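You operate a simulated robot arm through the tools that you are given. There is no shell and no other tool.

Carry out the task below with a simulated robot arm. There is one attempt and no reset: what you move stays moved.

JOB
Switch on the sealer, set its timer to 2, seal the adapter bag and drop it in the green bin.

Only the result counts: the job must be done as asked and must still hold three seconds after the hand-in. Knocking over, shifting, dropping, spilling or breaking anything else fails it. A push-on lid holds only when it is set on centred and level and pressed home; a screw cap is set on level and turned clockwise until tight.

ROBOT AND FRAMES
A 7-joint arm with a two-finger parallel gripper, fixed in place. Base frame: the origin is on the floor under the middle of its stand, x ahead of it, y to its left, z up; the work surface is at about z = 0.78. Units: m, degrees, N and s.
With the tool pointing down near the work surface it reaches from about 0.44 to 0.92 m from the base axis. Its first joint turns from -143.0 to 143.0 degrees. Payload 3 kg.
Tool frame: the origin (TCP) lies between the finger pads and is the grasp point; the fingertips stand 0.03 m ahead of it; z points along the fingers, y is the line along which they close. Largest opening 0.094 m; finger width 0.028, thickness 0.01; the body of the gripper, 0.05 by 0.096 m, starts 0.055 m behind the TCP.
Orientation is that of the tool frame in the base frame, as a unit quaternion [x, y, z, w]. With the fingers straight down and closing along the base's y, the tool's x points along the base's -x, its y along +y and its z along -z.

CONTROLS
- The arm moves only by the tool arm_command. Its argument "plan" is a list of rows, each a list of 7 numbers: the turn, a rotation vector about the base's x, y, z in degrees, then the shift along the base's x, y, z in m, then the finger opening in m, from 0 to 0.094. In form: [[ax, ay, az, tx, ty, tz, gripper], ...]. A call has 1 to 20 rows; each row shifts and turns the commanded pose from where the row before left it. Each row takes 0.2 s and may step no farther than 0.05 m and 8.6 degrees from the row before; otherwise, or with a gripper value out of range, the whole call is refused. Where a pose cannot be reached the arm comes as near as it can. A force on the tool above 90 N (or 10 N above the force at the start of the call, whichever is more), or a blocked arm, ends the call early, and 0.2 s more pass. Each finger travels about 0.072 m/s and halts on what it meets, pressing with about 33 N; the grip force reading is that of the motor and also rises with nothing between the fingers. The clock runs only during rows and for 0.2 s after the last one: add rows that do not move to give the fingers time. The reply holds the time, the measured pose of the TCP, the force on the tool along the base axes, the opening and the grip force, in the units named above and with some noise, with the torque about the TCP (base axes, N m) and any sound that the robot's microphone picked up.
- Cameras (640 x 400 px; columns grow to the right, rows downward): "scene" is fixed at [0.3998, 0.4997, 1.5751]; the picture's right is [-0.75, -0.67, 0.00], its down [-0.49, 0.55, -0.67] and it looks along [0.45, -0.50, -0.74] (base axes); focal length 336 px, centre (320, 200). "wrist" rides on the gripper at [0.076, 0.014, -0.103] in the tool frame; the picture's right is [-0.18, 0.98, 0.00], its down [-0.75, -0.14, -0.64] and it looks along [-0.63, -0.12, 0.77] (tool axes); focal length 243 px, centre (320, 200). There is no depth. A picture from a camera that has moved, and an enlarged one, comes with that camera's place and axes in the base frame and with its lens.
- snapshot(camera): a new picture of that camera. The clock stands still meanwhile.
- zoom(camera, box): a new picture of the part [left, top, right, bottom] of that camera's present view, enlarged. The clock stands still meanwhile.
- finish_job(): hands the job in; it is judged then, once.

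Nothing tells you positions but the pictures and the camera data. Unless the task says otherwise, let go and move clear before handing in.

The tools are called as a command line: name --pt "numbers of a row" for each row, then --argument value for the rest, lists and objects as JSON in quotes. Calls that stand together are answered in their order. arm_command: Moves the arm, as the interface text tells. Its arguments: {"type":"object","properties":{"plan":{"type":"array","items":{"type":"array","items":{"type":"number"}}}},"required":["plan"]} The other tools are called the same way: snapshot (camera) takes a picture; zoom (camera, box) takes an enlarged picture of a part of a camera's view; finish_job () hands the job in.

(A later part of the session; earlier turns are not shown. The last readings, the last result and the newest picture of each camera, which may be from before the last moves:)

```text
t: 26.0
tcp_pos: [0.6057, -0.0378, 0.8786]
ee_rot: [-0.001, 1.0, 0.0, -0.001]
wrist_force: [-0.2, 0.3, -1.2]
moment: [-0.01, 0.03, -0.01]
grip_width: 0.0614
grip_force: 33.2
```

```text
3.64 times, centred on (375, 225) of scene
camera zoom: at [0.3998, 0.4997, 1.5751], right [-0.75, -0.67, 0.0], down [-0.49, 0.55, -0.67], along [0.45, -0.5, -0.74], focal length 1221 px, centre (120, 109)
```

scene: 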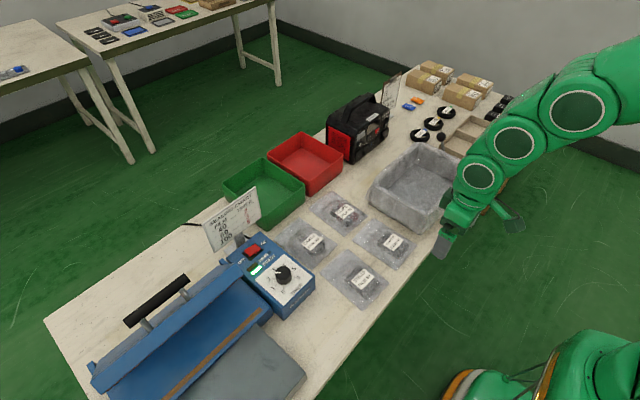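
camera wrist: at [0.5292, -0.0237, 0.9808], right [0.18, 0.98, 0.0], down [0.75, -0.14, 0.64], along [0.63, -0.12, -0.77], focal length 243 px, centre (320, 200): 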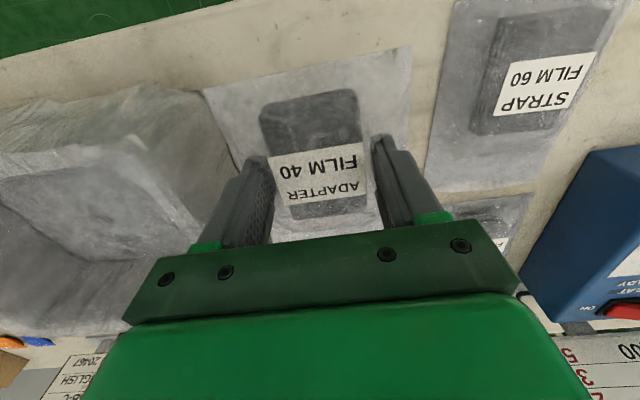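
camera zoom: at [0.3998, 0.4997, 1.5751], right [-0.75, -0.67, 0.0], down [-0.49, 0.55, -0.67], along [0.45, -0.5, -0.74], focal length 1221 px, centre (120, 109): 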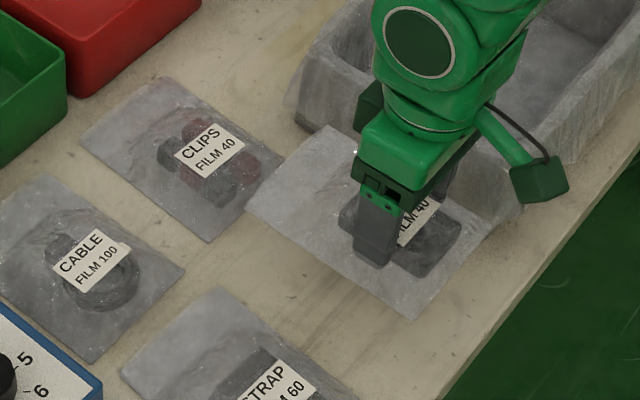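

arm_command --pt "0 0 0 0 0 0.04 0.03" --pt "0 0 0 0 0 0.04 0.03" --pt "0 0 0 0 0.02 0.032 0.03" --pt "0 0 0 0 0.0425 0 0.03" --pt "0 0 0 0 0.0425 0 0.03" --pt "0 0 0 0 0.0425 0 0.03" --pt "0 0 0 0 0.0425 0 0.03" --pt "0 0 0 0 0.0425 0 0.03" --pt "0 0 0 0 0.0425 0 0.03" --pt "0 0 0 0 0.0425 0 0.03" --pt "0 0 0 0 0.0425 0 0.03" --pt "0 0 0 0 0.0425 0 0.03" --pt "0 0 0 0 0.0425 0 0.03" --pt "0 0 0 0 0.0425 0 0.03" --pt "0 0 0 0 0.0425 0 0.03" --pt "0 0 0 0 0 0 0.03"

snapshot --camera "wrist"

snapshot --camera "scene"

```text
t: 29.4
tcp_pos: [0.6043, 0.4925, 0.9911]
ee_rot: [0.0, 1.0, 0.0, -0.001]
wrist_force: [-0.7, -0.2, -0.7]
moment: [0.02, 0.02, 0.05]
grip_width: 0.0612
grip_force: 32.9
```

```text
taken
camera wrist: at [0.53, 0.5059, 1.0932], right [0.18, 0.98, 0.0], down [0.75, -0.14, 0.64], along [0.63, -0.12, -0.77], focal length 243 px, centre (320, 200)
```

wrist: 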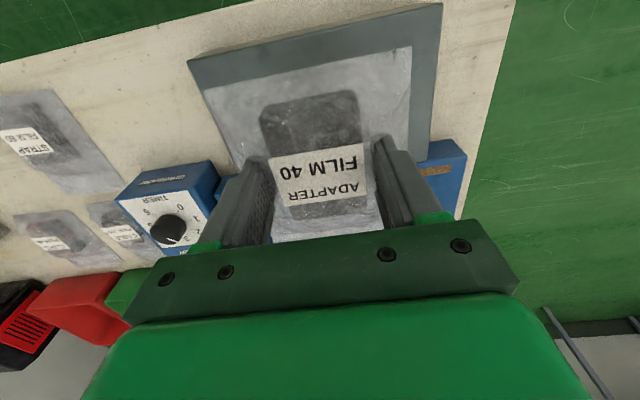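

```text
taken
```

scene: 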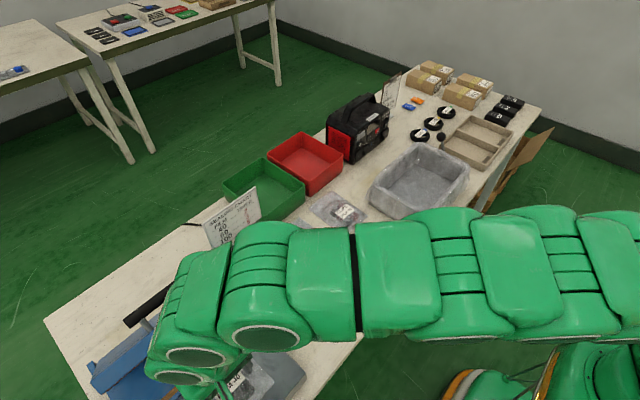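

arm_command --pt "0 0 0 0 0 -0.035 0.03" --pt "0 0 0 0 0 -0.035 0.03" --pt "0 0 0 0 0 -0.035 0.03" --pt "0 0 0 0 0 0 0.03"

snapshot --camera "wrist"

zoom --camera "scene" --box '[80, 240, 320, 400]'

```text
t: 30.4
tcp_pos: [0.6064, 0.4919, 0.8863]
ee_rot: [0.0, 1.0, 0.0, 0.0]
wrist_force: [-0.3, 0.4, -1.1]
moment: [-0.01, 0.0, -0.06]
grip_width: 0.061
grip_force: 33.1
```

```text
taken
camera wrist: at [0.5303, 0.5065, 0.988], right [0.18, 0.98, 0.0], down [0.75, -0.14, 0.64], along [0.63, -0.12, -0.77], focal length 243 px, centre (320, 200)
```

wrist: 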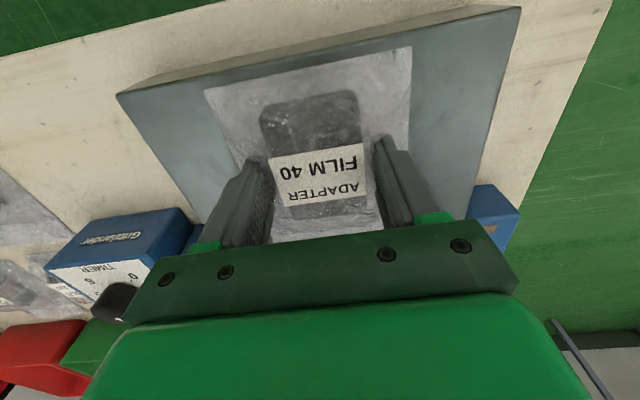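

```text
2.50 times, centred on (200, 320) of scene
camera zoom: at [0.3998, 0.4997, 1.5751], right [-0.75, -0.67, 0.0], down [-0.49, 0.55, -0.67], along [0.45, -0.5, -0.74], focal length 840 px, centre (620, -100)
```

zoom: 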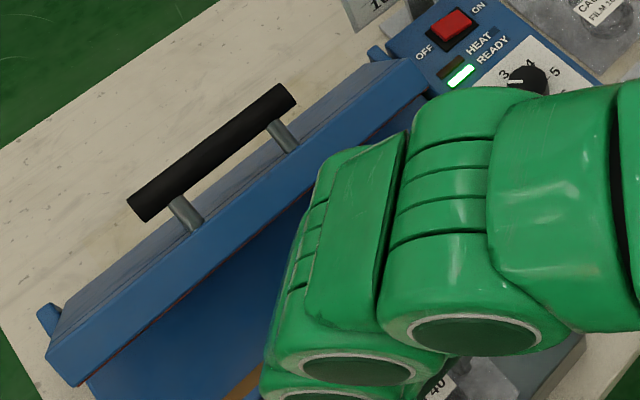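

arm_command --pt "0 0 0 0.021 -0.001 0 0.03" --pt "0 0 0 0.021 -0.001 0 0.03" --pt "0 0 0 0 0 -0.01 0.03" --pt "0 0 0 0 0 -0.008 0.03" --pt "0 0 0 0 0 0 0.03"

snapshot --camera "wrist"

zoom --camera "scene" --box '[80, 240, 320, 400]'

```text
t: 31.6
tcp_pos: [0.6479, 0.4911, 0.8696]
ee_rot: [0.0, 1.0, 0.0, -0.001]
wrist_force: [-1.6, -2.4, 9.8]
moment: [-0.3, 0.48, 0.01]
grip_width: 0.0611
grip_force: 33.0
```

```text
taken
camera wrist: at [0.5717, 0.5041, 0.9709], right [0.18, 0.98, 0.0], down [0.75, -0.14, 0.64], along [0.63, -0.12, -0.77], focal length 243 px, centre (320, 200)
```

wrist: 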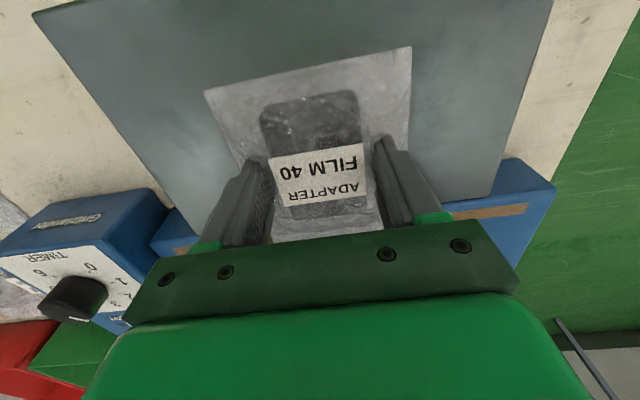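

```text
2.50 times, centred on (200, 320) of scene
camera zoom: at [0.3998, 0.4997, 1.5751], right [-0.75, -0.67, 0.0], down [-0.49, 0.55, -0.67], along [0.45, -0.5, -0.74], focal length 840 px, centre (620, -100)
```

zoom: 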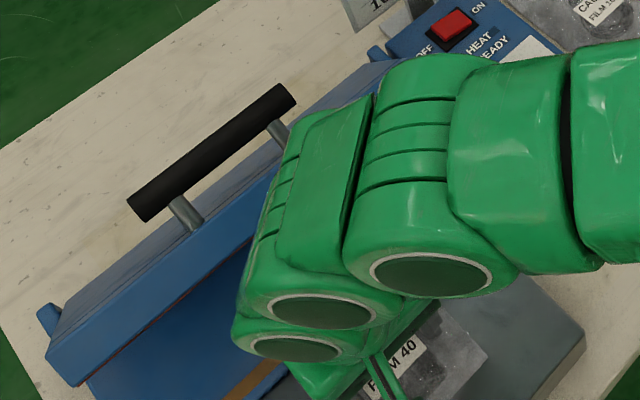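

Light contact is felt, so the bag is down on the sealer's shelf. I'll open the fingers, rise and inspect.

arm_command --pt "0 0 0 0 0 -0.001 0.065" --pt "0 0 0 0 0 0 0.075" --pt "0 0 0 0 0 0 0.09" --pt "0 0 0 0 0 0 0.09" --pt "0 0 0 0 0 0.02 0.09" --pt "0 0 0 -0.02 0 0.03 0.09" --pt "0 0 0 -0.03 0 0.03 0.09" --pt "0 0 0 -0.03 0 0.03 0.09" --pt "0 0 0 0 0 0 0.09"

snapshot --camera "wrist"

snapshot --camera "scene"

```text
t: 33.6
tcp_pos: [0.5663, 0.491, 0.9767]
ee_rot: [-0.001, 1.0, -0.001, 0.0]
wrist_force: [-0.1, -0.6, 0.1]
moment: [-0.01, 0.01, 0.01]
grip_width: 0.0899
grip_force: 0.1
```

```text
taken
camera wrist: at [0.4903, 0.5048, 1.0801], right [0.18, 0.98, 0.0], down [0.75, -0.14, 0.64], along [0.63, -0.12, -0.77], focal length 243 px, centre (320, 200)
```

wrist: 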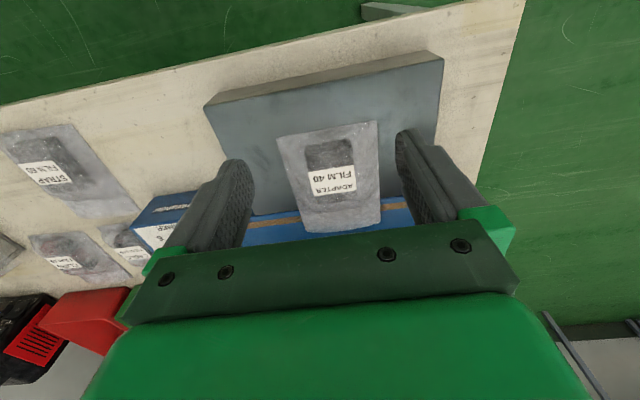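

```text
taken
```

scene: 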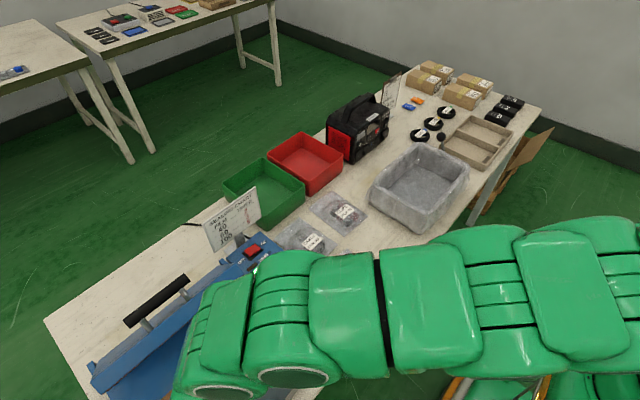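

zoom --camera "wrist" --box '[240, 100, 420, 240]'

```text
2.86 times, centred on (330, 170) of wrist
camera zoom: at [0.4903, 0.5048, 1.0801], right [0.18, 0.98, 0.0], down [0.75, -0.14, 0.64], along [0.63, -0.12, -0.77], focal length 693 px, centre (291, 286)
```

zoom: 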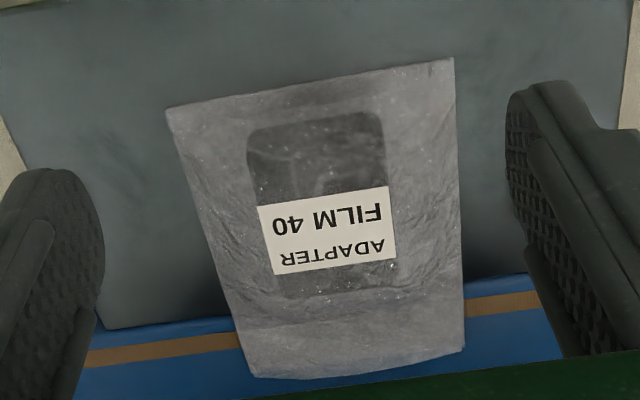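

The bag lies flat on the shelf with its mouth about 2.5 cm past the heat strip and the adapter clear of it. Next is the jaw handle, at roughly (0.807, 0.489, 0.995). I'll tilt the tool 45° forward with closed fingers and bring it above and beyond the handle.

arm_command --pt "0 -7.5 0 0 0 0.025 0.0" --pt "0 -7.5 0 0 0 0.025 0.0" --pt "0 -7.5 0 0 0 0.025 0.0" --pt "0 -7.5 0 0 0 0.025 0.0" --pt "0 -7.5 0 0 0 0.025 0.0" --pt "0 -7.5 0 0 0 0.03 0.0" --pt "0 0 0 0.04 0 0 0.0" --pt "0 0 0 0.04 0 0 0.0" --pt "0 0 0 0.04 0 0 0.0" --pt "0 0 0 0 0 0 0.0"

snapshot --camera "wrist"

snapshot --camera "scene"

```text
t: 35.8
tcp_pos: [0.6867, 0.4913, 1.1298]
ee_rot: [0.0, 0.924, 0.0, 0.382]
wrist_force: [0.1, -0.2, 0.4]
moment: [0.03, -0.02, 0.01]
grip_width: 0.0002
grip_force: 32.8
```

```text
taken
camera wrist: at [0.5612, 0.5038, 1.1497], right [0.13, 0.98, 0.13], down [0.08, -0.14, 0.99], along [0.99, -0.12, -0.1], focal length 243 px, centre (320, 200)
```

wrist: 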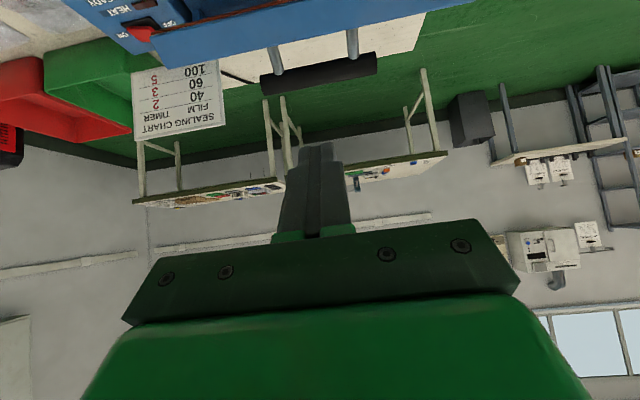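

```text
taken
```

scene: 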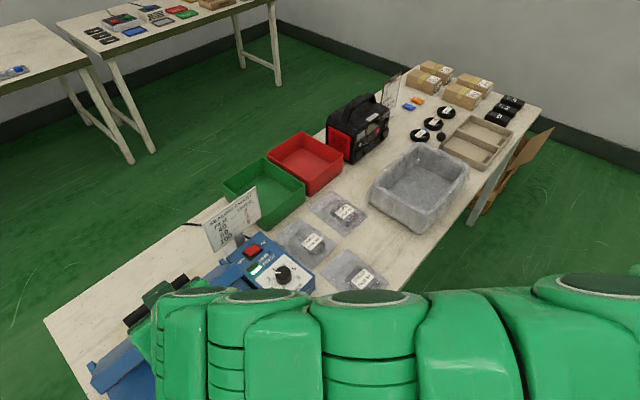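

arm_command --pt "0 0 0 0.041 -0.0005 -0.005 0.0" --pt "0 0 0 0.041 -0.0005 -0.005 0.0" --pt "0 0 0 0.041 -0.0005 -0.008 0.0" --pt "0 0 0 0.041 -0.0005 -0.012 0.0" --pt "0 0 0 0 0 -0.025 0.0" --pt "0 0 0 0 0 -0.025 0.0" --pt "0 0 0 0 0 0 0.0"

snapshot --camera "wrist"

zoom --camera "scene" --box '[60, 230, 280, 400]'

```text
t: 37.4
tcp_pos: [0.8521, 0.489, 1.0515]
ee_rot: [-0.001, 0.924, 0.001, 0.383]
wrist_force: [0.1, 0.7, -0.1]
moment: [0.03, -0.04, -0.05]
grip_width: 0.0001
grip_force: 33.0
```

```text
taken
camera wrist: at [0.7251, 0.5028, 1.069], right [0.13, 0.98, 0.13], down [0.08, -0.14, 0.99], along [0.99, -0.12, -0.1], focal length 243 px, centre (320, 200)
```

wrist: 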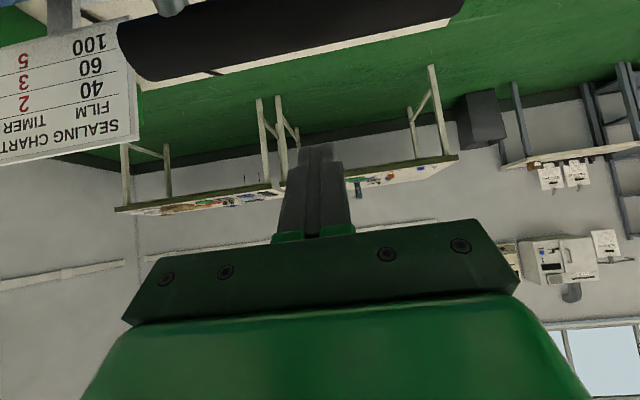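

```text
2.35 times, centred on (170, 315) of scene
camera zoom: at [0.3998, 0.4997, 1.5751], right [-0.75, -0.67, 0.0], down [-0.49, 0.55, -0.67], along [0.45, -0.5, -0.74], focal length 790 px, centre (673, -71)
```

zoom: 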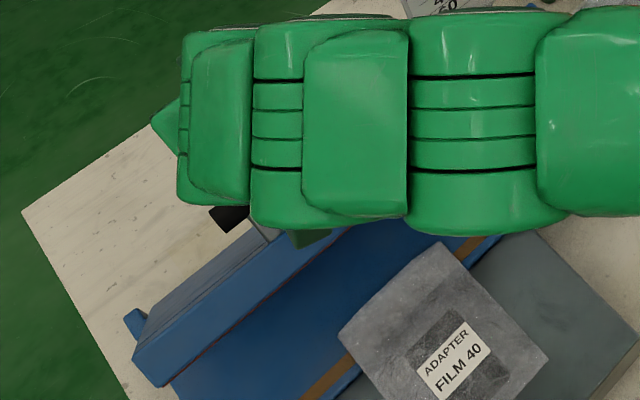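

arm_command --pt "0 0 0 -0.0105 0 -0.0165 0.0" --pt "0 0 0 -0.0105 0 -0.016 0.0" --pt "0 0 0 -0.008 0 -0.0058 0.0" --pt "0 0 0 -0.0075 0 -0.005 0.0" --pt "0 0 0 -0.0083 0 -0.005 0.0" --pt "0 0 0 0 0 0 0.0"

snapshot --camera "wrist"

zoom --camera "scene" --box '[60, 230, 280, 400]'

```text
t: 38.8
tcp_pos: [0.8073, 0.4892, 1.0023]
ee_rot: [0.0, 0.924, 0.0, 0.383]
wrist_force: [-0.6, -0.4, 1.7]
moment: [-0.01, 0.02, -0.04]
grip_width: 0.0
grip_force: 33.4
```

```text
taken
camera wrist: at [0.6805, 0.5026, 1.0216], right [0.13, 0.98, 0.13], down [0.08, -0.14, 0.99], along [0.99, -0.12, -0.1], focal length 243 px, centre (320, 200)
```

wrist: 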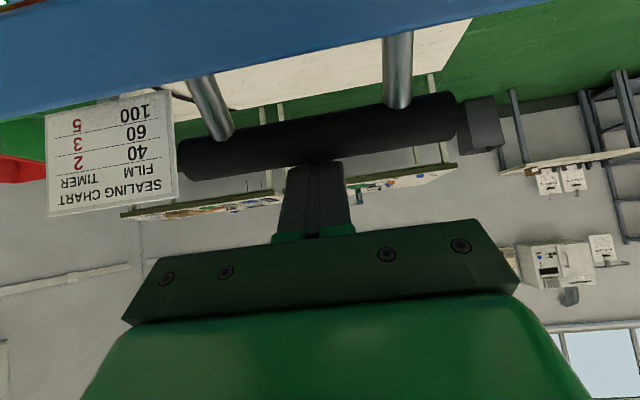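

```text
2.35 times, centred on (170, 315) of scene
camera zoom: at [0.3998, 0.4997, 1.5751], right [-0.75, -0.67, 0.0], down [-0.49, 0.55, -0.67], along [0.45, -0.5, -0.74], focal length 790 px, centre (673, -71)
```

zoom: 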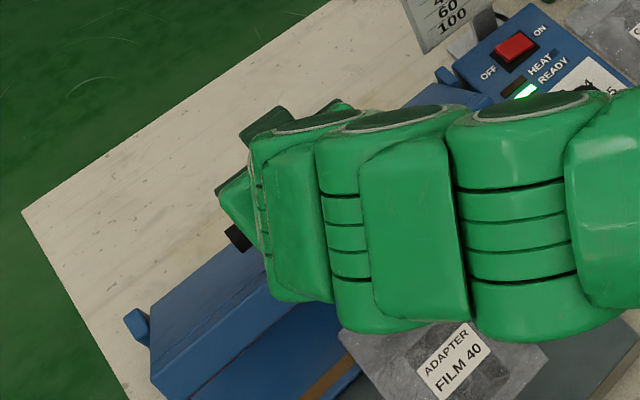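

arm_command --pt "0 0 0 -0.0079 0 -0.0055 0.0" --pt "0 0 0 -0.0077 0 -0.0059 0.0" --pt "0 0 0 -0.0074 0 -0.0063 0.0" --pt "0 0 0 -0.007 0 -0.0067 0.0" --pt "0 0 0 -0.0067 0 -0.007 0.0" --pt "0 0 0 -0.0063 0 -0.0074 0.0" --pt "0 0 0 0 0 0 0.0"

snapshot --camera "wrist"

zoom --camera "scene" --box '[60, 230, 280, 400]'

```text
t: 40.4
tcp_pos: [0.7633, 0.4895, 0.9644]
ee_rot: [-0.001, 0.924, 0.0, 0.383]
wrist_force: [-0.2, 0.2, 1.1]
moment: [-0.01, 0.03, 0.03]
grip_width: 0.0
grip_force: 33.1
```

```text
taken
camera wrist: at [0.6377, 0.5025, 0.9831], right [0.13, 0.98, 0.13], down [0.08, -0.14, 0.99], along [0.99, -0.12, -0.1], focal length 243 px, centre (320, 200)
```

wrist: 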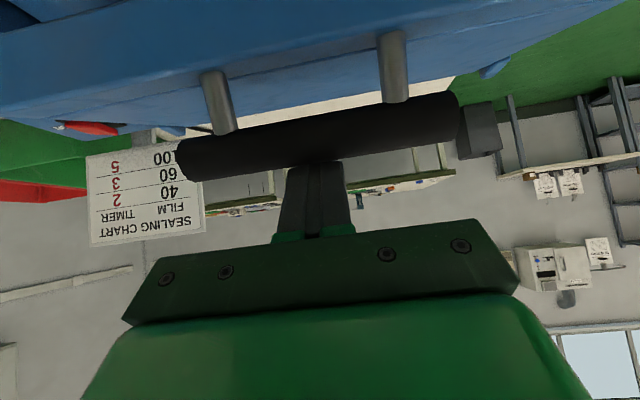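

```text
2.35 times, centred on (170, 315) of scene
camera zoom: at [0.3998, 0.4997, 1.5751], right [-0.75, -0.67, 0.0], down [-0.49, 0.55, -0.67], along [0.45, -0.5, -0.74], focal length 790 px, centre (673, -71)
```

zoom: 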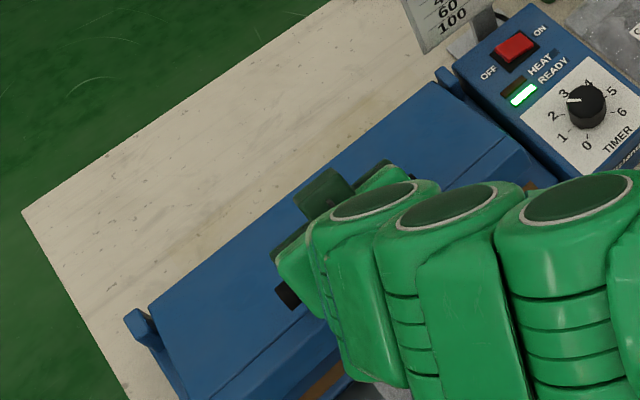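

The jaw is following the fingers. I'll keep going along the arc until it closes.

arm_command --pt "0 0 0 -0.0059 0 -0.0077 0.0" --pt "0 0 0 -0.0055 0 -0.0079 0.0" --pt "0 0 0 -0.005 0 -0.0083 0.0" --pt "0 0 0 -0.0046 0 -0.0085 0.0" --pt "0 0 0 0 0 0 0.0"

zoom --camera "scene" --box '[60, 230, 320, 400]'

snapshot --camera "wrist"

```text
t: 41.6
tcp_pos: [0.7418, 0.4881, 0.9328]
ee_rot: [0.0, 0.924, -0.001, 0.383]
wrist_force: [1.6, -1.6, 1.5]
moment: [-0.02, 0.01, -0.05]
grip_width: 0.0001
grip_force: 33.1
```

```text
2.35 times, centred on (190, 315) of scene
camera zoom: at [0.3998, 0.4997, 1.5751], right [-0.75, -0.67, 0.0], down [-0.49, 0.55, -0.67], along [0.45, -0.5, -0.74], focal length 790 px, centre (626, -71)
```

zoom: 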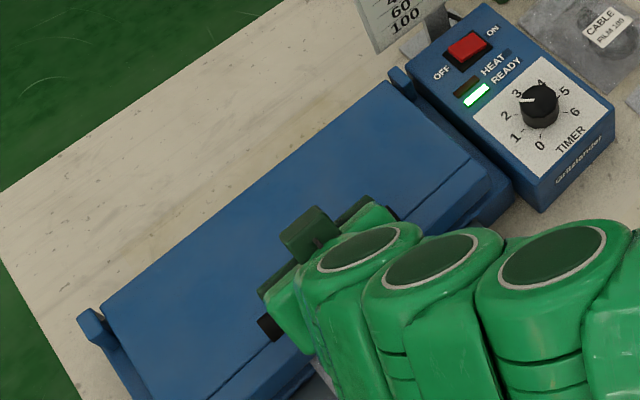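

```text
taken
camera wrist: at [0.6162, 0.5017, 0.9504], right [0.13, 0.98, 0.13], down [0.08, -0.14, 0.99], along [0.99, -0.12, -0.1], focal length 243 px, centre (320, 200)
```

wrist: 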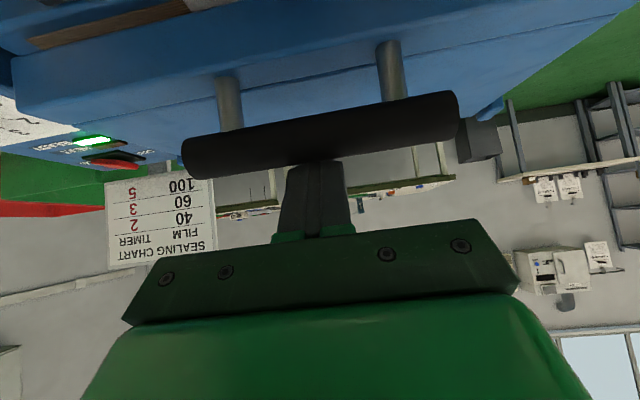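

arm_command --pt "0 0 0 -0.0042 0 -0.0088 0.0" --pt "0 0 0 -0.0019 0 -0.0045 0.0" --pt "0 0 0 -0.0018 0 -0.0045 0.0" --pt "0 0 0 0 0 0 0.0"

zoom --camera "scene" --box '[60, 230, 320, 400]'

snapshot --camera "wrist"

```text
t: 42.5
tcp_pos: [0.7379, 0.4888, 0.9234]
ee_rot: [0.0, 0.921, 0.002, 0.388]
wrist_force: [6.4, 1.0, 8.2]
moment: [-0.04, -0.06, -0.09]
grip_width: 0.0001
grip_force: 33.3
stopped in row 4: the force on the tool passed its limit at 96 N (the readings are from after the stop); the commanded pose is now the measured one
```

```text
2.35 times, centred on (190, 315) of scene
camera zoom: at [0.3998, 0.4997, 1.5751], right [-0.75, -0.67, 0.0], down [-0.49, 0.55, -0.67], along [0.45, -0.5, -0.74], focal length 790 px, centre (626, -71)
```

zoom: 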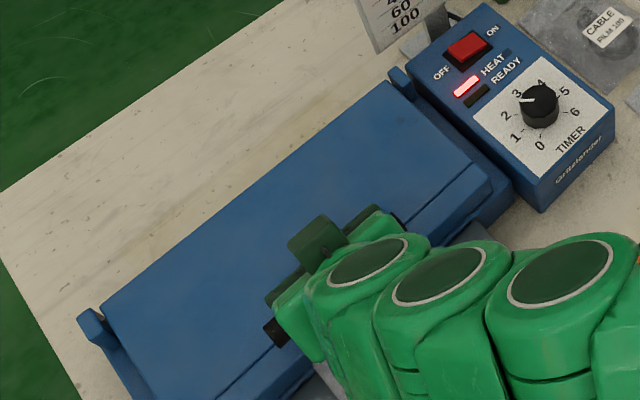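

```text
taken
camera wrist: at [0.6125, 0.5015, 0.94], right [0.13, 0.98, 0.14], down [0.07, -0.14, 0.99], along [0.99, -0.12, -0.08], focal length 243 px, centre (320, 200)
```

wrist: 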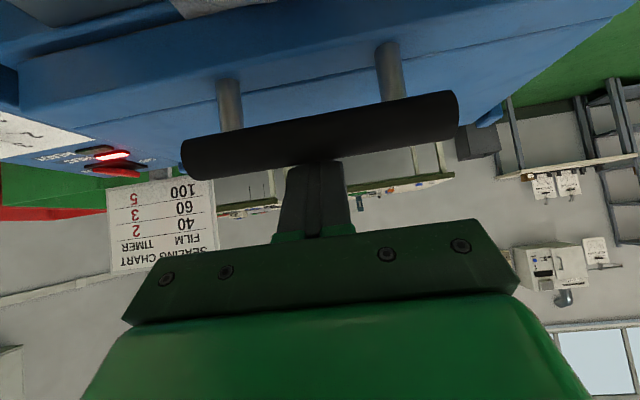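

HEAT has come on red with the jaw closed. I'll hold it pressed and watch the lights.

arm_command --pt "0 0 0 -0.0007 0 -0.0014 0.0" --pt "0 0 0 0 0 0 0.0" --pt "0 0 0 0 0 0 0.0" --pt "0 0 0 0 0 0 0.0" --pt "0 0 0 0 0 0 0.0"

zoom --camera "scene" --box '[60, 230, 320, 400]'

```text
t: 43.7
tcp_pos: [0.7378, 0.4881, 0.9224]
ee_rot: [0.0, 0.921, 0.002, 0.389]
wrist_force: [38.6, 4.8, 44.2]
moment: [-0.08, -0.28, -0.15]
grip_width: 0.0
grip_force: 33.3
```

```text
2.35 times, centred on (190, 315) of scene
camera zoom: at [0.3998, 0.4997, 1.5751], right [-0.75, -0.67, 0.0], down [-0.49, 0.55, -0.67], along [0.45, -0.5, -0.74], focal length 790 px, centre (626, -71)
```

zoom: 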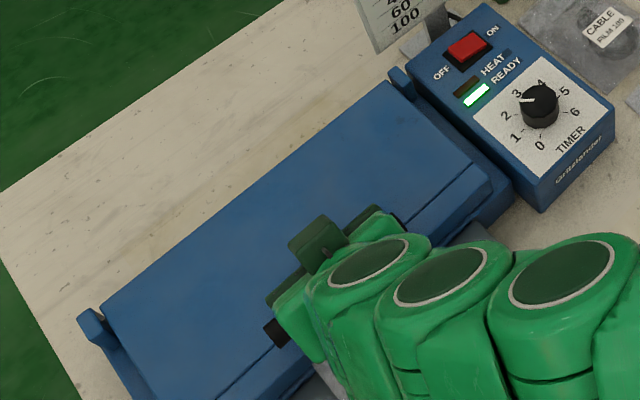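

arm_command --pt "0 0 0 0 0 0 0.0" --pt "0 0 0 0 0 0 0.0" --pt "0 0 0 0 0 0 0.0" --pt "0 0 0 0 0 0 0.0" --pt "0 0 0 0 0 0 0.0" --pt "0 0 0 0 0 0 0.0" --pt "0 0 0 0 0 0 0.0" --pt "0 0 0 0 0 0 0.0" --pt "0 0 0 0 0 0 0.0" --pt "0 0 0 0 0 0 0.0"

zoom --camera "scene" --box '[60, 230, 320, 400]'

```text
t: 45.6
tcp_pos: [0.7386, 0.4884, 0.9233]
ee_rot: [-0.002, 0.921, 0.003, 0.389]
wrist_force: [5.0, 0.4, 7.6]
moment: [-0.09, -0.04, -0.09]
grip_width: 0.0
grip_force: 33.0
stopped in row 9: the force on the tool passed its limit at 90 N (the readings are from after the stop); the commanded pose is now the measured one
```

```text
2.35 times, centred on (190, 315) of scene
camera zoom: at [0.3998, 0.4997, 1.5751], right [-0.75, -0.67, 0.0], down [-0.49, 0.55, -0.67], along [0.45, -0.5, -0.74], focal length 790 px, centre (626, -71)
```

zoom: 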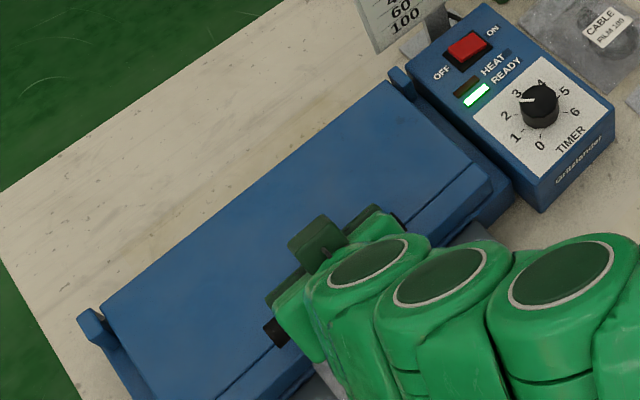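

The cycle finished: HEAT went off and READY came back while the jaw was held. I'll ease back along the same arc and see whether the jaw opens by itself.

arm_command --pt "0 0 0 0.0019 0 0.0045 0.0" --pt "0 0 0 0.004 0 0.0088 0.0" --pt "0 0 0 0.0046 0 0.0085 0.0" --pt "0 0 0 0.005 0 0.0083 0.0" --pt "0 0 0 0 0 0 0.0"

snapshot --camera "wrist"

zoom --camera "scene" --box '[60, 230, 320, 400]'

```text
t: 46.9
tcp_pos: [0.7535, 0.488, 0.9519]
ee_rot: [-0.001, 0.922, 0.003, 0.388]
wrist_force: [1.2, -0.2, 0.9]
moment: [-0.02, 0.0, 0.02]
grip_width: 0.0001
grip_force: 33.0
```

```text
taken
camera wrist: at [0.6277, 0.5013, 0.9685], right [0.13, 0.98, 0.14], down [0.07, -0.14, 0.99], along [0.99, -0.12, -0.08], focal length 243 px, centre (320, 200)
```

wrist: 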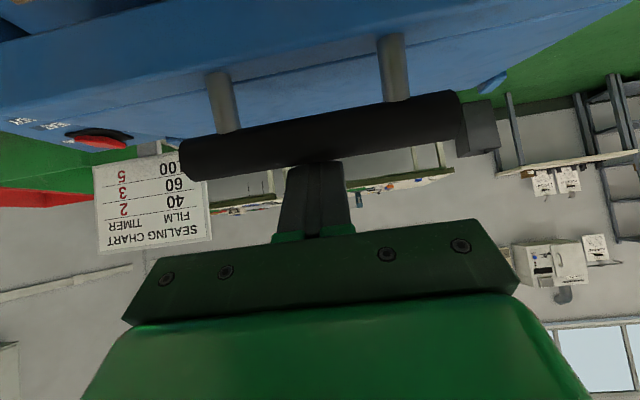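

```text
2.35 times, centred on (190, 315) of scene
camera zoom: at [0.3998, 0.4997, 1.5751], right [-0.75, -0.67, 0.0], down [-0.49, 0.55, -0.67], along [0.45, -0.5, -0.74], focal length 790 px, centre (626, -71)
```

zoom: 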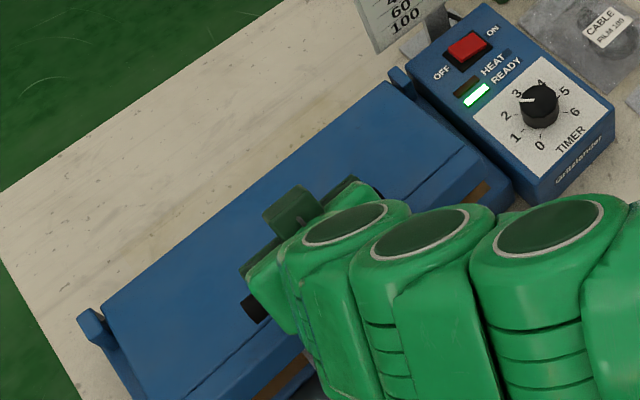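

The jaw springs back with my fingers. I'll follow the arc until it is fully open and then clear the handle upwards.

arm_command --pt "0 0 0 0.0055 0 0.0079 0.0" --pt "0 0 0 0.0059 0 0.0077 0.0" --pt "0 0 0 0.0063 0 0.0074 0.0" --pt "0 0 0 0.0067 0 0.007 0.0" --pt "0 0 0 0.007 0 0.0067 0.0" --pt "0 0 0 0.0074 0 0.0063 0.0" --pt "0 0 0 0.0077 0 0.0059 0.0" --pt "0 0 0 0.0079 0 0.0055 0.0" --pt "0 0 0 0.0083 0 0.005 0.0" --pt "0 0 0 0.0094 0 0.0051 0.0" --pt "0 0 0 0.01 0 0.015 0.0" --pt "0 0 0 0.008 0 0.03 0.0" --pt "0 0 0 0 0 0.04 0.0" --pt "0 0 0 0 0 0.03 0.0" --pt "0 0 0 0 0 0 0.0"

snapshot --camera "wrist"

zoom --camera "scene" --box '[60, 230, 320, 400]'

```text
t: 50.0
tcp_pos: [0.8434, 0.4873, 1.1308]
ee_rot: [-0.001, 0.921, 0.002, 0.39]
wrist_force: [0.0, 0.5, 0.5]
moment: [-0.02, 0.01, -0.01]
grip_width: 0.0
grip_force: 32.7
```

```text
taken
camera wrist: at [0.7175, 0.501, 1.1477], right [0.13, 0.98, 0.13], down [0.07, -0.14, 0.99], along [0.99, -0.12, -0.08], focal length 243 px, centre (320, 200)
```

wrist: 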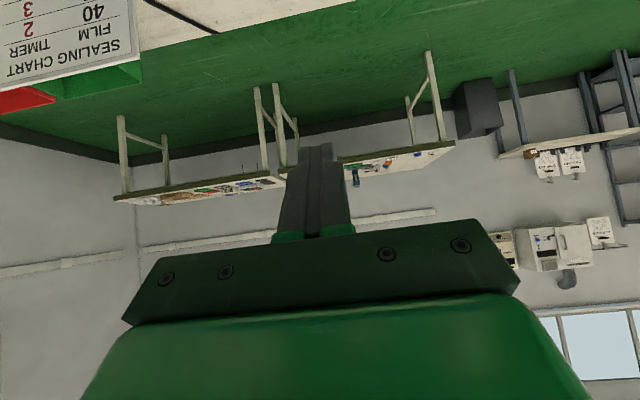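

```text
2.35 times, centred on (190, 315) of scene
camera zoom: at [0.3998, 0.4997, 1.5751], right [-0.75, -0.67, 0.0], down [-0.49, 0.55, -0.67], along [0.45, -0.5, -0.74], focal length 790 px, centre (626, -71)
```

zoom: 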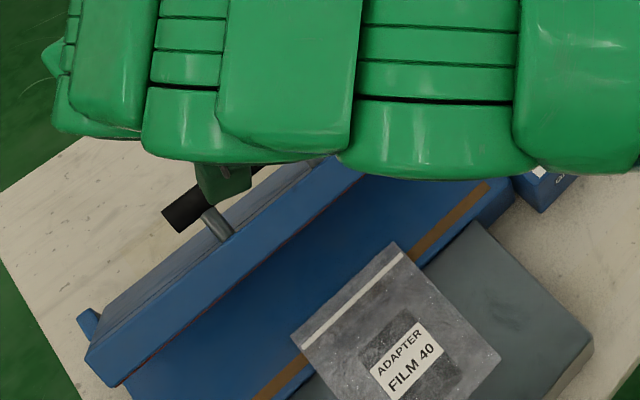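

A white seal line now runs across the bag by its mouth, and the jaw is open again. I'll back off, straighten the tool and look at the bag.

arm_command --pt "0 0 0 -0.045 0.0005 0 0.09" --pt "0 7.65 0 -0.045 0.0005 0 0.09" --pt "0 7.65 0 -0.045 0.0005 0 0.09" --pt "0 7.65 0 -0.045 0.0005 0 0.09" --pt "0 7.65 0 -0.045 0.0005 0 0.09" --pt "0 7.65 0 -0.045 0.0005 -0.01 0.09" --pt "0 7.65 0 -0.01 0 -0.03 0.09" --pt "0 0 0 0 0 -0.04 0.09" --pt "0 0 0 0 0 -0.04 0.09" --pt "0 0 0 0 0 -0.03 0.09" --pt "0 0 0 0 0 0 0.09"

snapshot --camera "wrist"

zoom --camera "wrist" --box '[240, 100, 420, 240]'

```text
t: 52.5
tcp_pos: [0.5635, 0.492, 0.9807]
ee_rot: [0.0, 1.0, 0.002, 0.0]
wrist_force: [-0.4, 0.0, 0.5]
moment: [-0.02, -0.04, -0.03]
grip_width: 0.0902
grip_force: 0.1
```

```text
taken
camera wrist: at [0.4883, 0.5051, 1.0842], right [0.18, 0.98, 0.0], down [0.75, -0.14, 0.64], along [0.63, -0.12, -0.77], focal length 243 px, centre (320, 200)
```

wrist: 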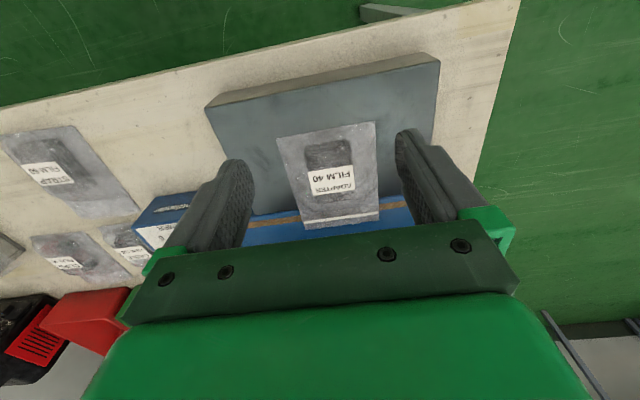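

```text
2.86 times, centred on (330, 170) of wrist
camera zoom: at [0.4883, 0.5051, 1.0842], right [0.18, 0.98, 0.0], down [0.75, -0.14, 0.64], along [0.63, -0.12, -0.77], focal length 693 px, centre (291, 286)
```

zoom: 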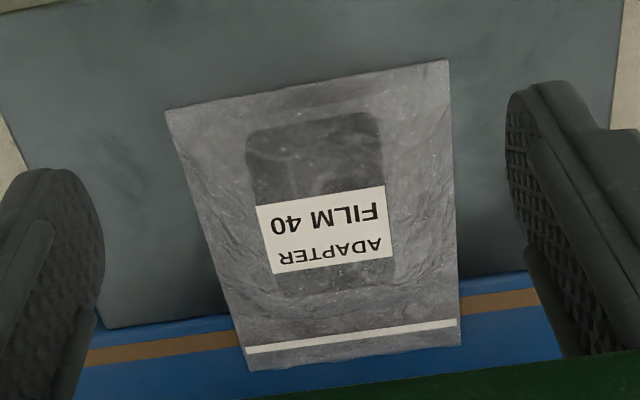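

The seal is a clean line across the bag, and the bag hasn't moved. I'll grasp it as before.

arm_command --pt "0 0 0 0.03 -0.0003 -0.025 0.09" --pt "0 0 0 0.03 -0.0003 -0.03 0.09" --pt "0 0 0 0.0245 -0.0004 -0.03 0.09" --pt "0 0 0 0 0 -0.02 0.09" --pt "0 0 0 0 0 -0.006 0.09" --pt "0 0 0 0 0 0 0.09"

snapshot --camera "wrist"

```text
t: 53.9
tcp_pos: [0.6488, 0.4908, 0.8708]
ee_rot: [0.0, 1.0, 0.002, 0.0]
wrist_force: [0.1, 0.1, 0.2]
moment: [-0.03, -0.02, -0.03]
grip_width: 0.0899
grip_force: 0.1
```

```text
taken
camera wrist: at [0.5723, 0.504, 0.9734], right [0.18, 0.98, 0.0], down [0.75, -0.14, 0.64], along [0.63, -0.12, -0.77], focal length 243 px, centre (320, 200)
```

wrist: 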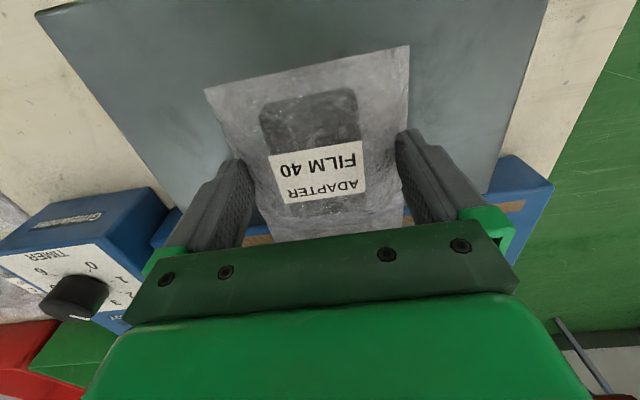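

arm_command --pt "0 0 0 0 0 -0.002 0.07" --pt "0 0 0 0 0 0 0.05" --pt "0 0 0 0 0 0 0.03" --pt "0 0 0 0 0 0 0.03" --pt "0 0 0 0 0 0 0.03"

```text
t: 55.0
tcp_pos: [0.6485, 0.4908, 0.8691]
ee_rot: [0.0, 1.0, 0.003, 0.0]
wrist_force: [-1.1, -0.1, 2.9]
moment: [-0.14, 0.02, 0.02]
grip_width: 0.0612
grip_force: 32.9
```

The bag is gripped. I'll lift it, move back off the sealer and get a clear view of the green bin.

arm_command --pt "0 0 0 0 0 0.015 0.03" --pt "0 0 0 -0.02 0 0.03 0.03" --pt "0 0 0 -0.03 0 0.035 0.03" --pt "0 0 0 -0.01 0 0.045 0.03" --pt "0 0 0 0 0 0.045 0.03" --pt "0 0 0 0 -0.04 0.02 0.03" --pt "0 0 0 0 -0.045 0 0.03" --pt "0 0 0 0 -0.045 0 0.03" --pt "0 0 0 0 -0.045 0 0.03" --pt "0 0 0 0 -0.045 0 0.03" --pt "0 0 0 0 -0.045 0 0.03" --pt "0 0 0 0 -0.045 0 0.03" --pt "0 0 0 0 0 0 0.03"

snapshot --camera "wrist"

snapshot --camera "scene"

zoom --camera "scene" --box '[200, 120, 360, 250]'

```text
t: 57.9
tcp_pos: [0.5891, 0.18, 1.0574]
ee_rot: [0.0, 1.0, 0.002, -0.001]
wrist_force: [0.6, 0.1, -1.6]
moment: [-0.01, 0.03, 0.02]
grip_width: 0.0611
grip_force: 33.4
```

```text
taken
camera wrist: at [0.5129, 0.1932, 1.1602], right [0.18, 0.98, 0.0], down [0.75, -0.14, 0.64], along [0.63, -0.12, -0.77], focal length 243 px, centre (320, 200)
```

wrist: 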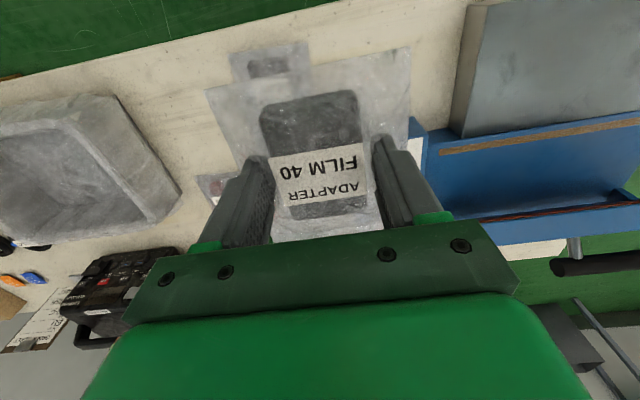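

```text
taken
```

scene: 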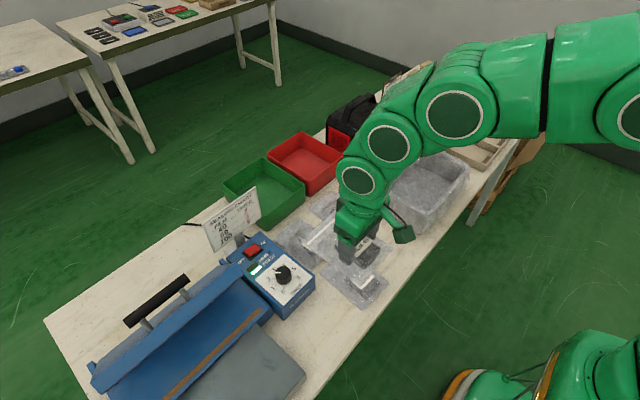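

```text
3.08 times, centred on (280, 185) of scene
camera zoom: at [0.3998, 0.4997, 1.5751], right [-0.75, -0.67, 0.0], down [-0.49, 0.55, -0.67], along [0.45, -0.5, -0.74], focal length 1033 px, centre (443, 246)
```

zoom: 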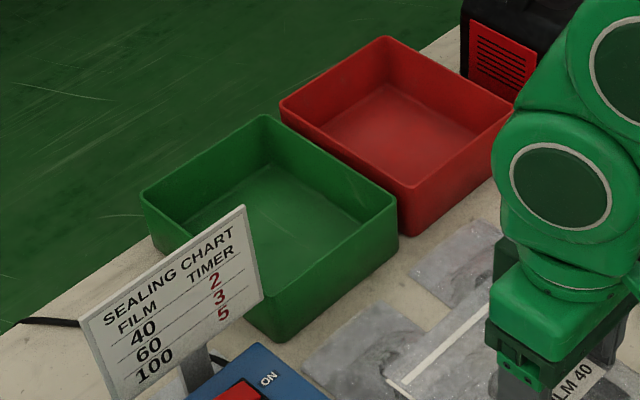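

The green bin is farther out than tool-down reach allows: roughly x 0.92–1.13, y −0.015–0.15, rim at about z 0.835. I'll line up at y ≈ 0.066, tilt the tool 30° forward and move over it with the bag held high.

arm_command --pt "0 0 0 0 -0.038 0 0.03" --pt "0 -7.5 0 0 -0.038 0 0.03" --pt "0 -7.5 0 0 -0.038 0 0.03" --pt "0 -7.5 0 0.03 0 0 0.03" --pt "0 -7.5 0 0.04 0 0 0.03" --pt "0 0 0 0.044 0 -0.01 0.03" --pt "0 0 0 0.044 0 -0.01 0.03" --pt "0 0 0 0.044 0 -0.01 0.03" --pt "0 0 0 0.044 0 -0.01 0.03" --pt "0 0 0 0 0 0 0.03"

snapshot --camera "wrist"

snapshot --camera "scene"

zoom --camera "scene" --box '[200, 120, 360, 250]'

```text
t: 60.0
tcp_pos: [0.8349, 0.0662, 1.0175]
ee_rot: [-0.001, 0.966, 0.003, 0.259]
wrist_force: [-1.1, -0.2, -1.3]
moment: [0.0, 0.05, -0.01]
grip_width: 0.0615
grip_force: 32.8
```

```text
taken
camera wrist: at [0.7176, 0.0788, 1.0688], right [0.16, 0.98, 0.1], down [0.33, -0.14, 0.93], along [0.93, -0.12, -0.35], focal length 243 px, centre (320, 200)
```

wrist: 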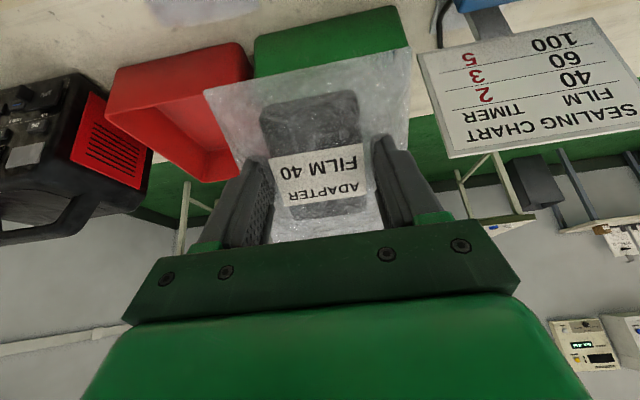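

```text
taken
```

scene: 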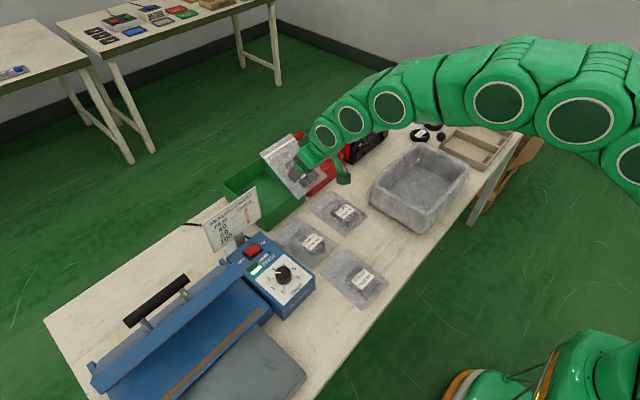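

```text
3.08 times, centred on (280, 185) of scene
camera zoom: at [0.3998, 0.4997, 1.5751], right [-0.75, -0.67, 0.0], down [-0.49, 0.55, -0.67], along [0.45, -0.5, -0.74], focal length 1033 px, centre (443, 246)
```

zoom: 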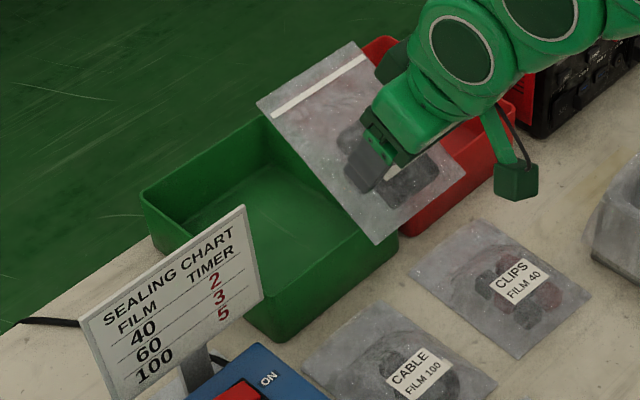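

arm_command --pt "0 0 0 0.0375 0.001 -0.01 0.03" --pt "0 0 0 0.0375 0.001 -0.017 0.03" --pt "0 0 0 0.0375 0.001 -0.02 0.03" --pt "0 0 0 0.0375 0 -0.02 0.03" --pt "0 0 0 0 0 0 0.03"

snapshot --camera "wrist"

zoom --camera "scene" --box '[200, 120, 360, 250]'

```text
t: 61.2
tcp_pos: [0.9853, 0.0684, 0.9505]
ee_rot: [0.0, 0.966, 0.002, 0.259]
wrist_force: [-0.1, 0.2, -1.4]
moment: [0.01, 0.04, 0.04]
grip_width: 0.0614
grip_force: 33.0
```

```text
taken
camera wrist: at [0.8676, 0.0825, 1.0033], right [0.16, 0.98, 0.1], down [0.33, -0.14, 0.93], along [0.93, -0.12, -0.35], focal length 243 px, centre (320, 200)
```

wrist: 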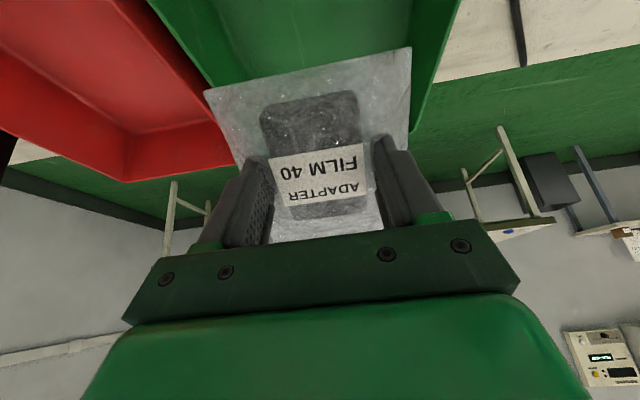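

```text
3.08 times, centred on (280, 185) of scene
camera zoom: at [0.3998, 0.4997, 1.5751], right [-0.75, -0.67, 0.0], down [-0.49, 0.55, -0.67], along [0.45, -0.5, -0.74], focal length 1033 px, centre (443, 246)
```

zoom: 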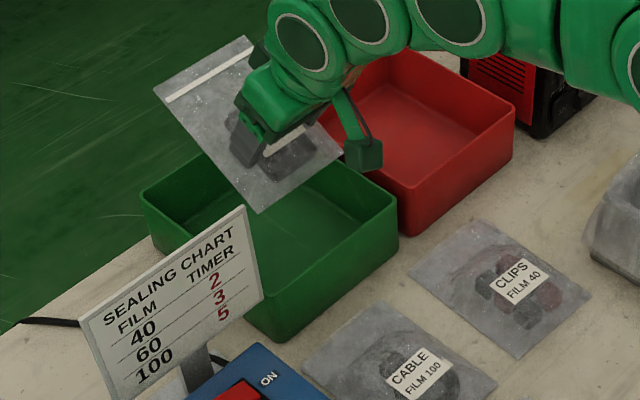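

arm_command --pt "0 0 0 0.003 0.001 -0.025 0.03" --pt "0 0 0 0 0 -0.025 0.03" --pt "0 0 0 0 0 -0.025 0.03" --pt "0 0 0 0 0 -0.012 0.03" --pt "0 0 0 0 0 0 0.03"

snapshot --camera "wrist"

zoom --camera "scene" --box '[200, 120, 360, 250]'

```text
t: 62.5
tcp_pos: [0.9862, 0.0709, 0.8641]
ee_rot: [-0.001, 0.966, 0.002, 0.258]
wrist_force: [0.9, 0.2, -1.9]
moment: [0.01, 0.0, -0.02]
grip_width: 0.0614
grip_force: 33.0
```

```text
taken
camera wrist: at [0.8703, 0.0835, 0.9158], right [0.16, 0.98, 0.1], down [0.33, -0.14, 0.93], along [0.93, -0.12, -0.35], focal length 243 px, centre (320, 200)
```

wrist: 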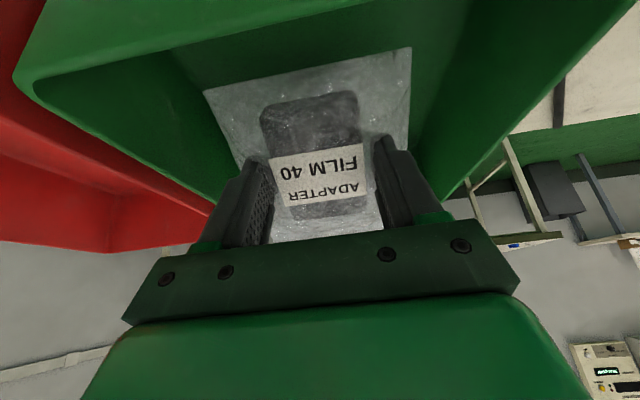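

```text
3.08 times, centred on (280, 185) of scene
camera zoom: at [0.3998, 0.4997, 1.5751], right [-0.75, -0.67, 0.0], down [-0.49, 0.55, -0.67], along [0.45, -0.5, -0.74], focal length 1033 px, centre (443, 246)
```

zoom: 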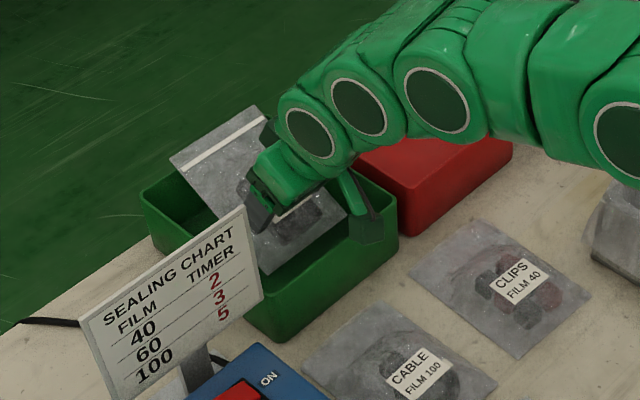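

arm_command --pt "0 0 0 0 0 -0.005 0.03" --pt "0 0 0 0 0 -0.005 0.03" --pt "0 0 0 0 0 0 0.03"

```text
t: 63.2
tcp_pos: [0.9868, 0.0702, 0.8544]
ee_rot: [0.0, 0.966, 0.002, 0.258]
wrist_force: [-0.4, 0.2, -0.7]
moment: [-0.04, 0.02, 0.0]
grip_width: 0.0611
grip_force: 33.6
```

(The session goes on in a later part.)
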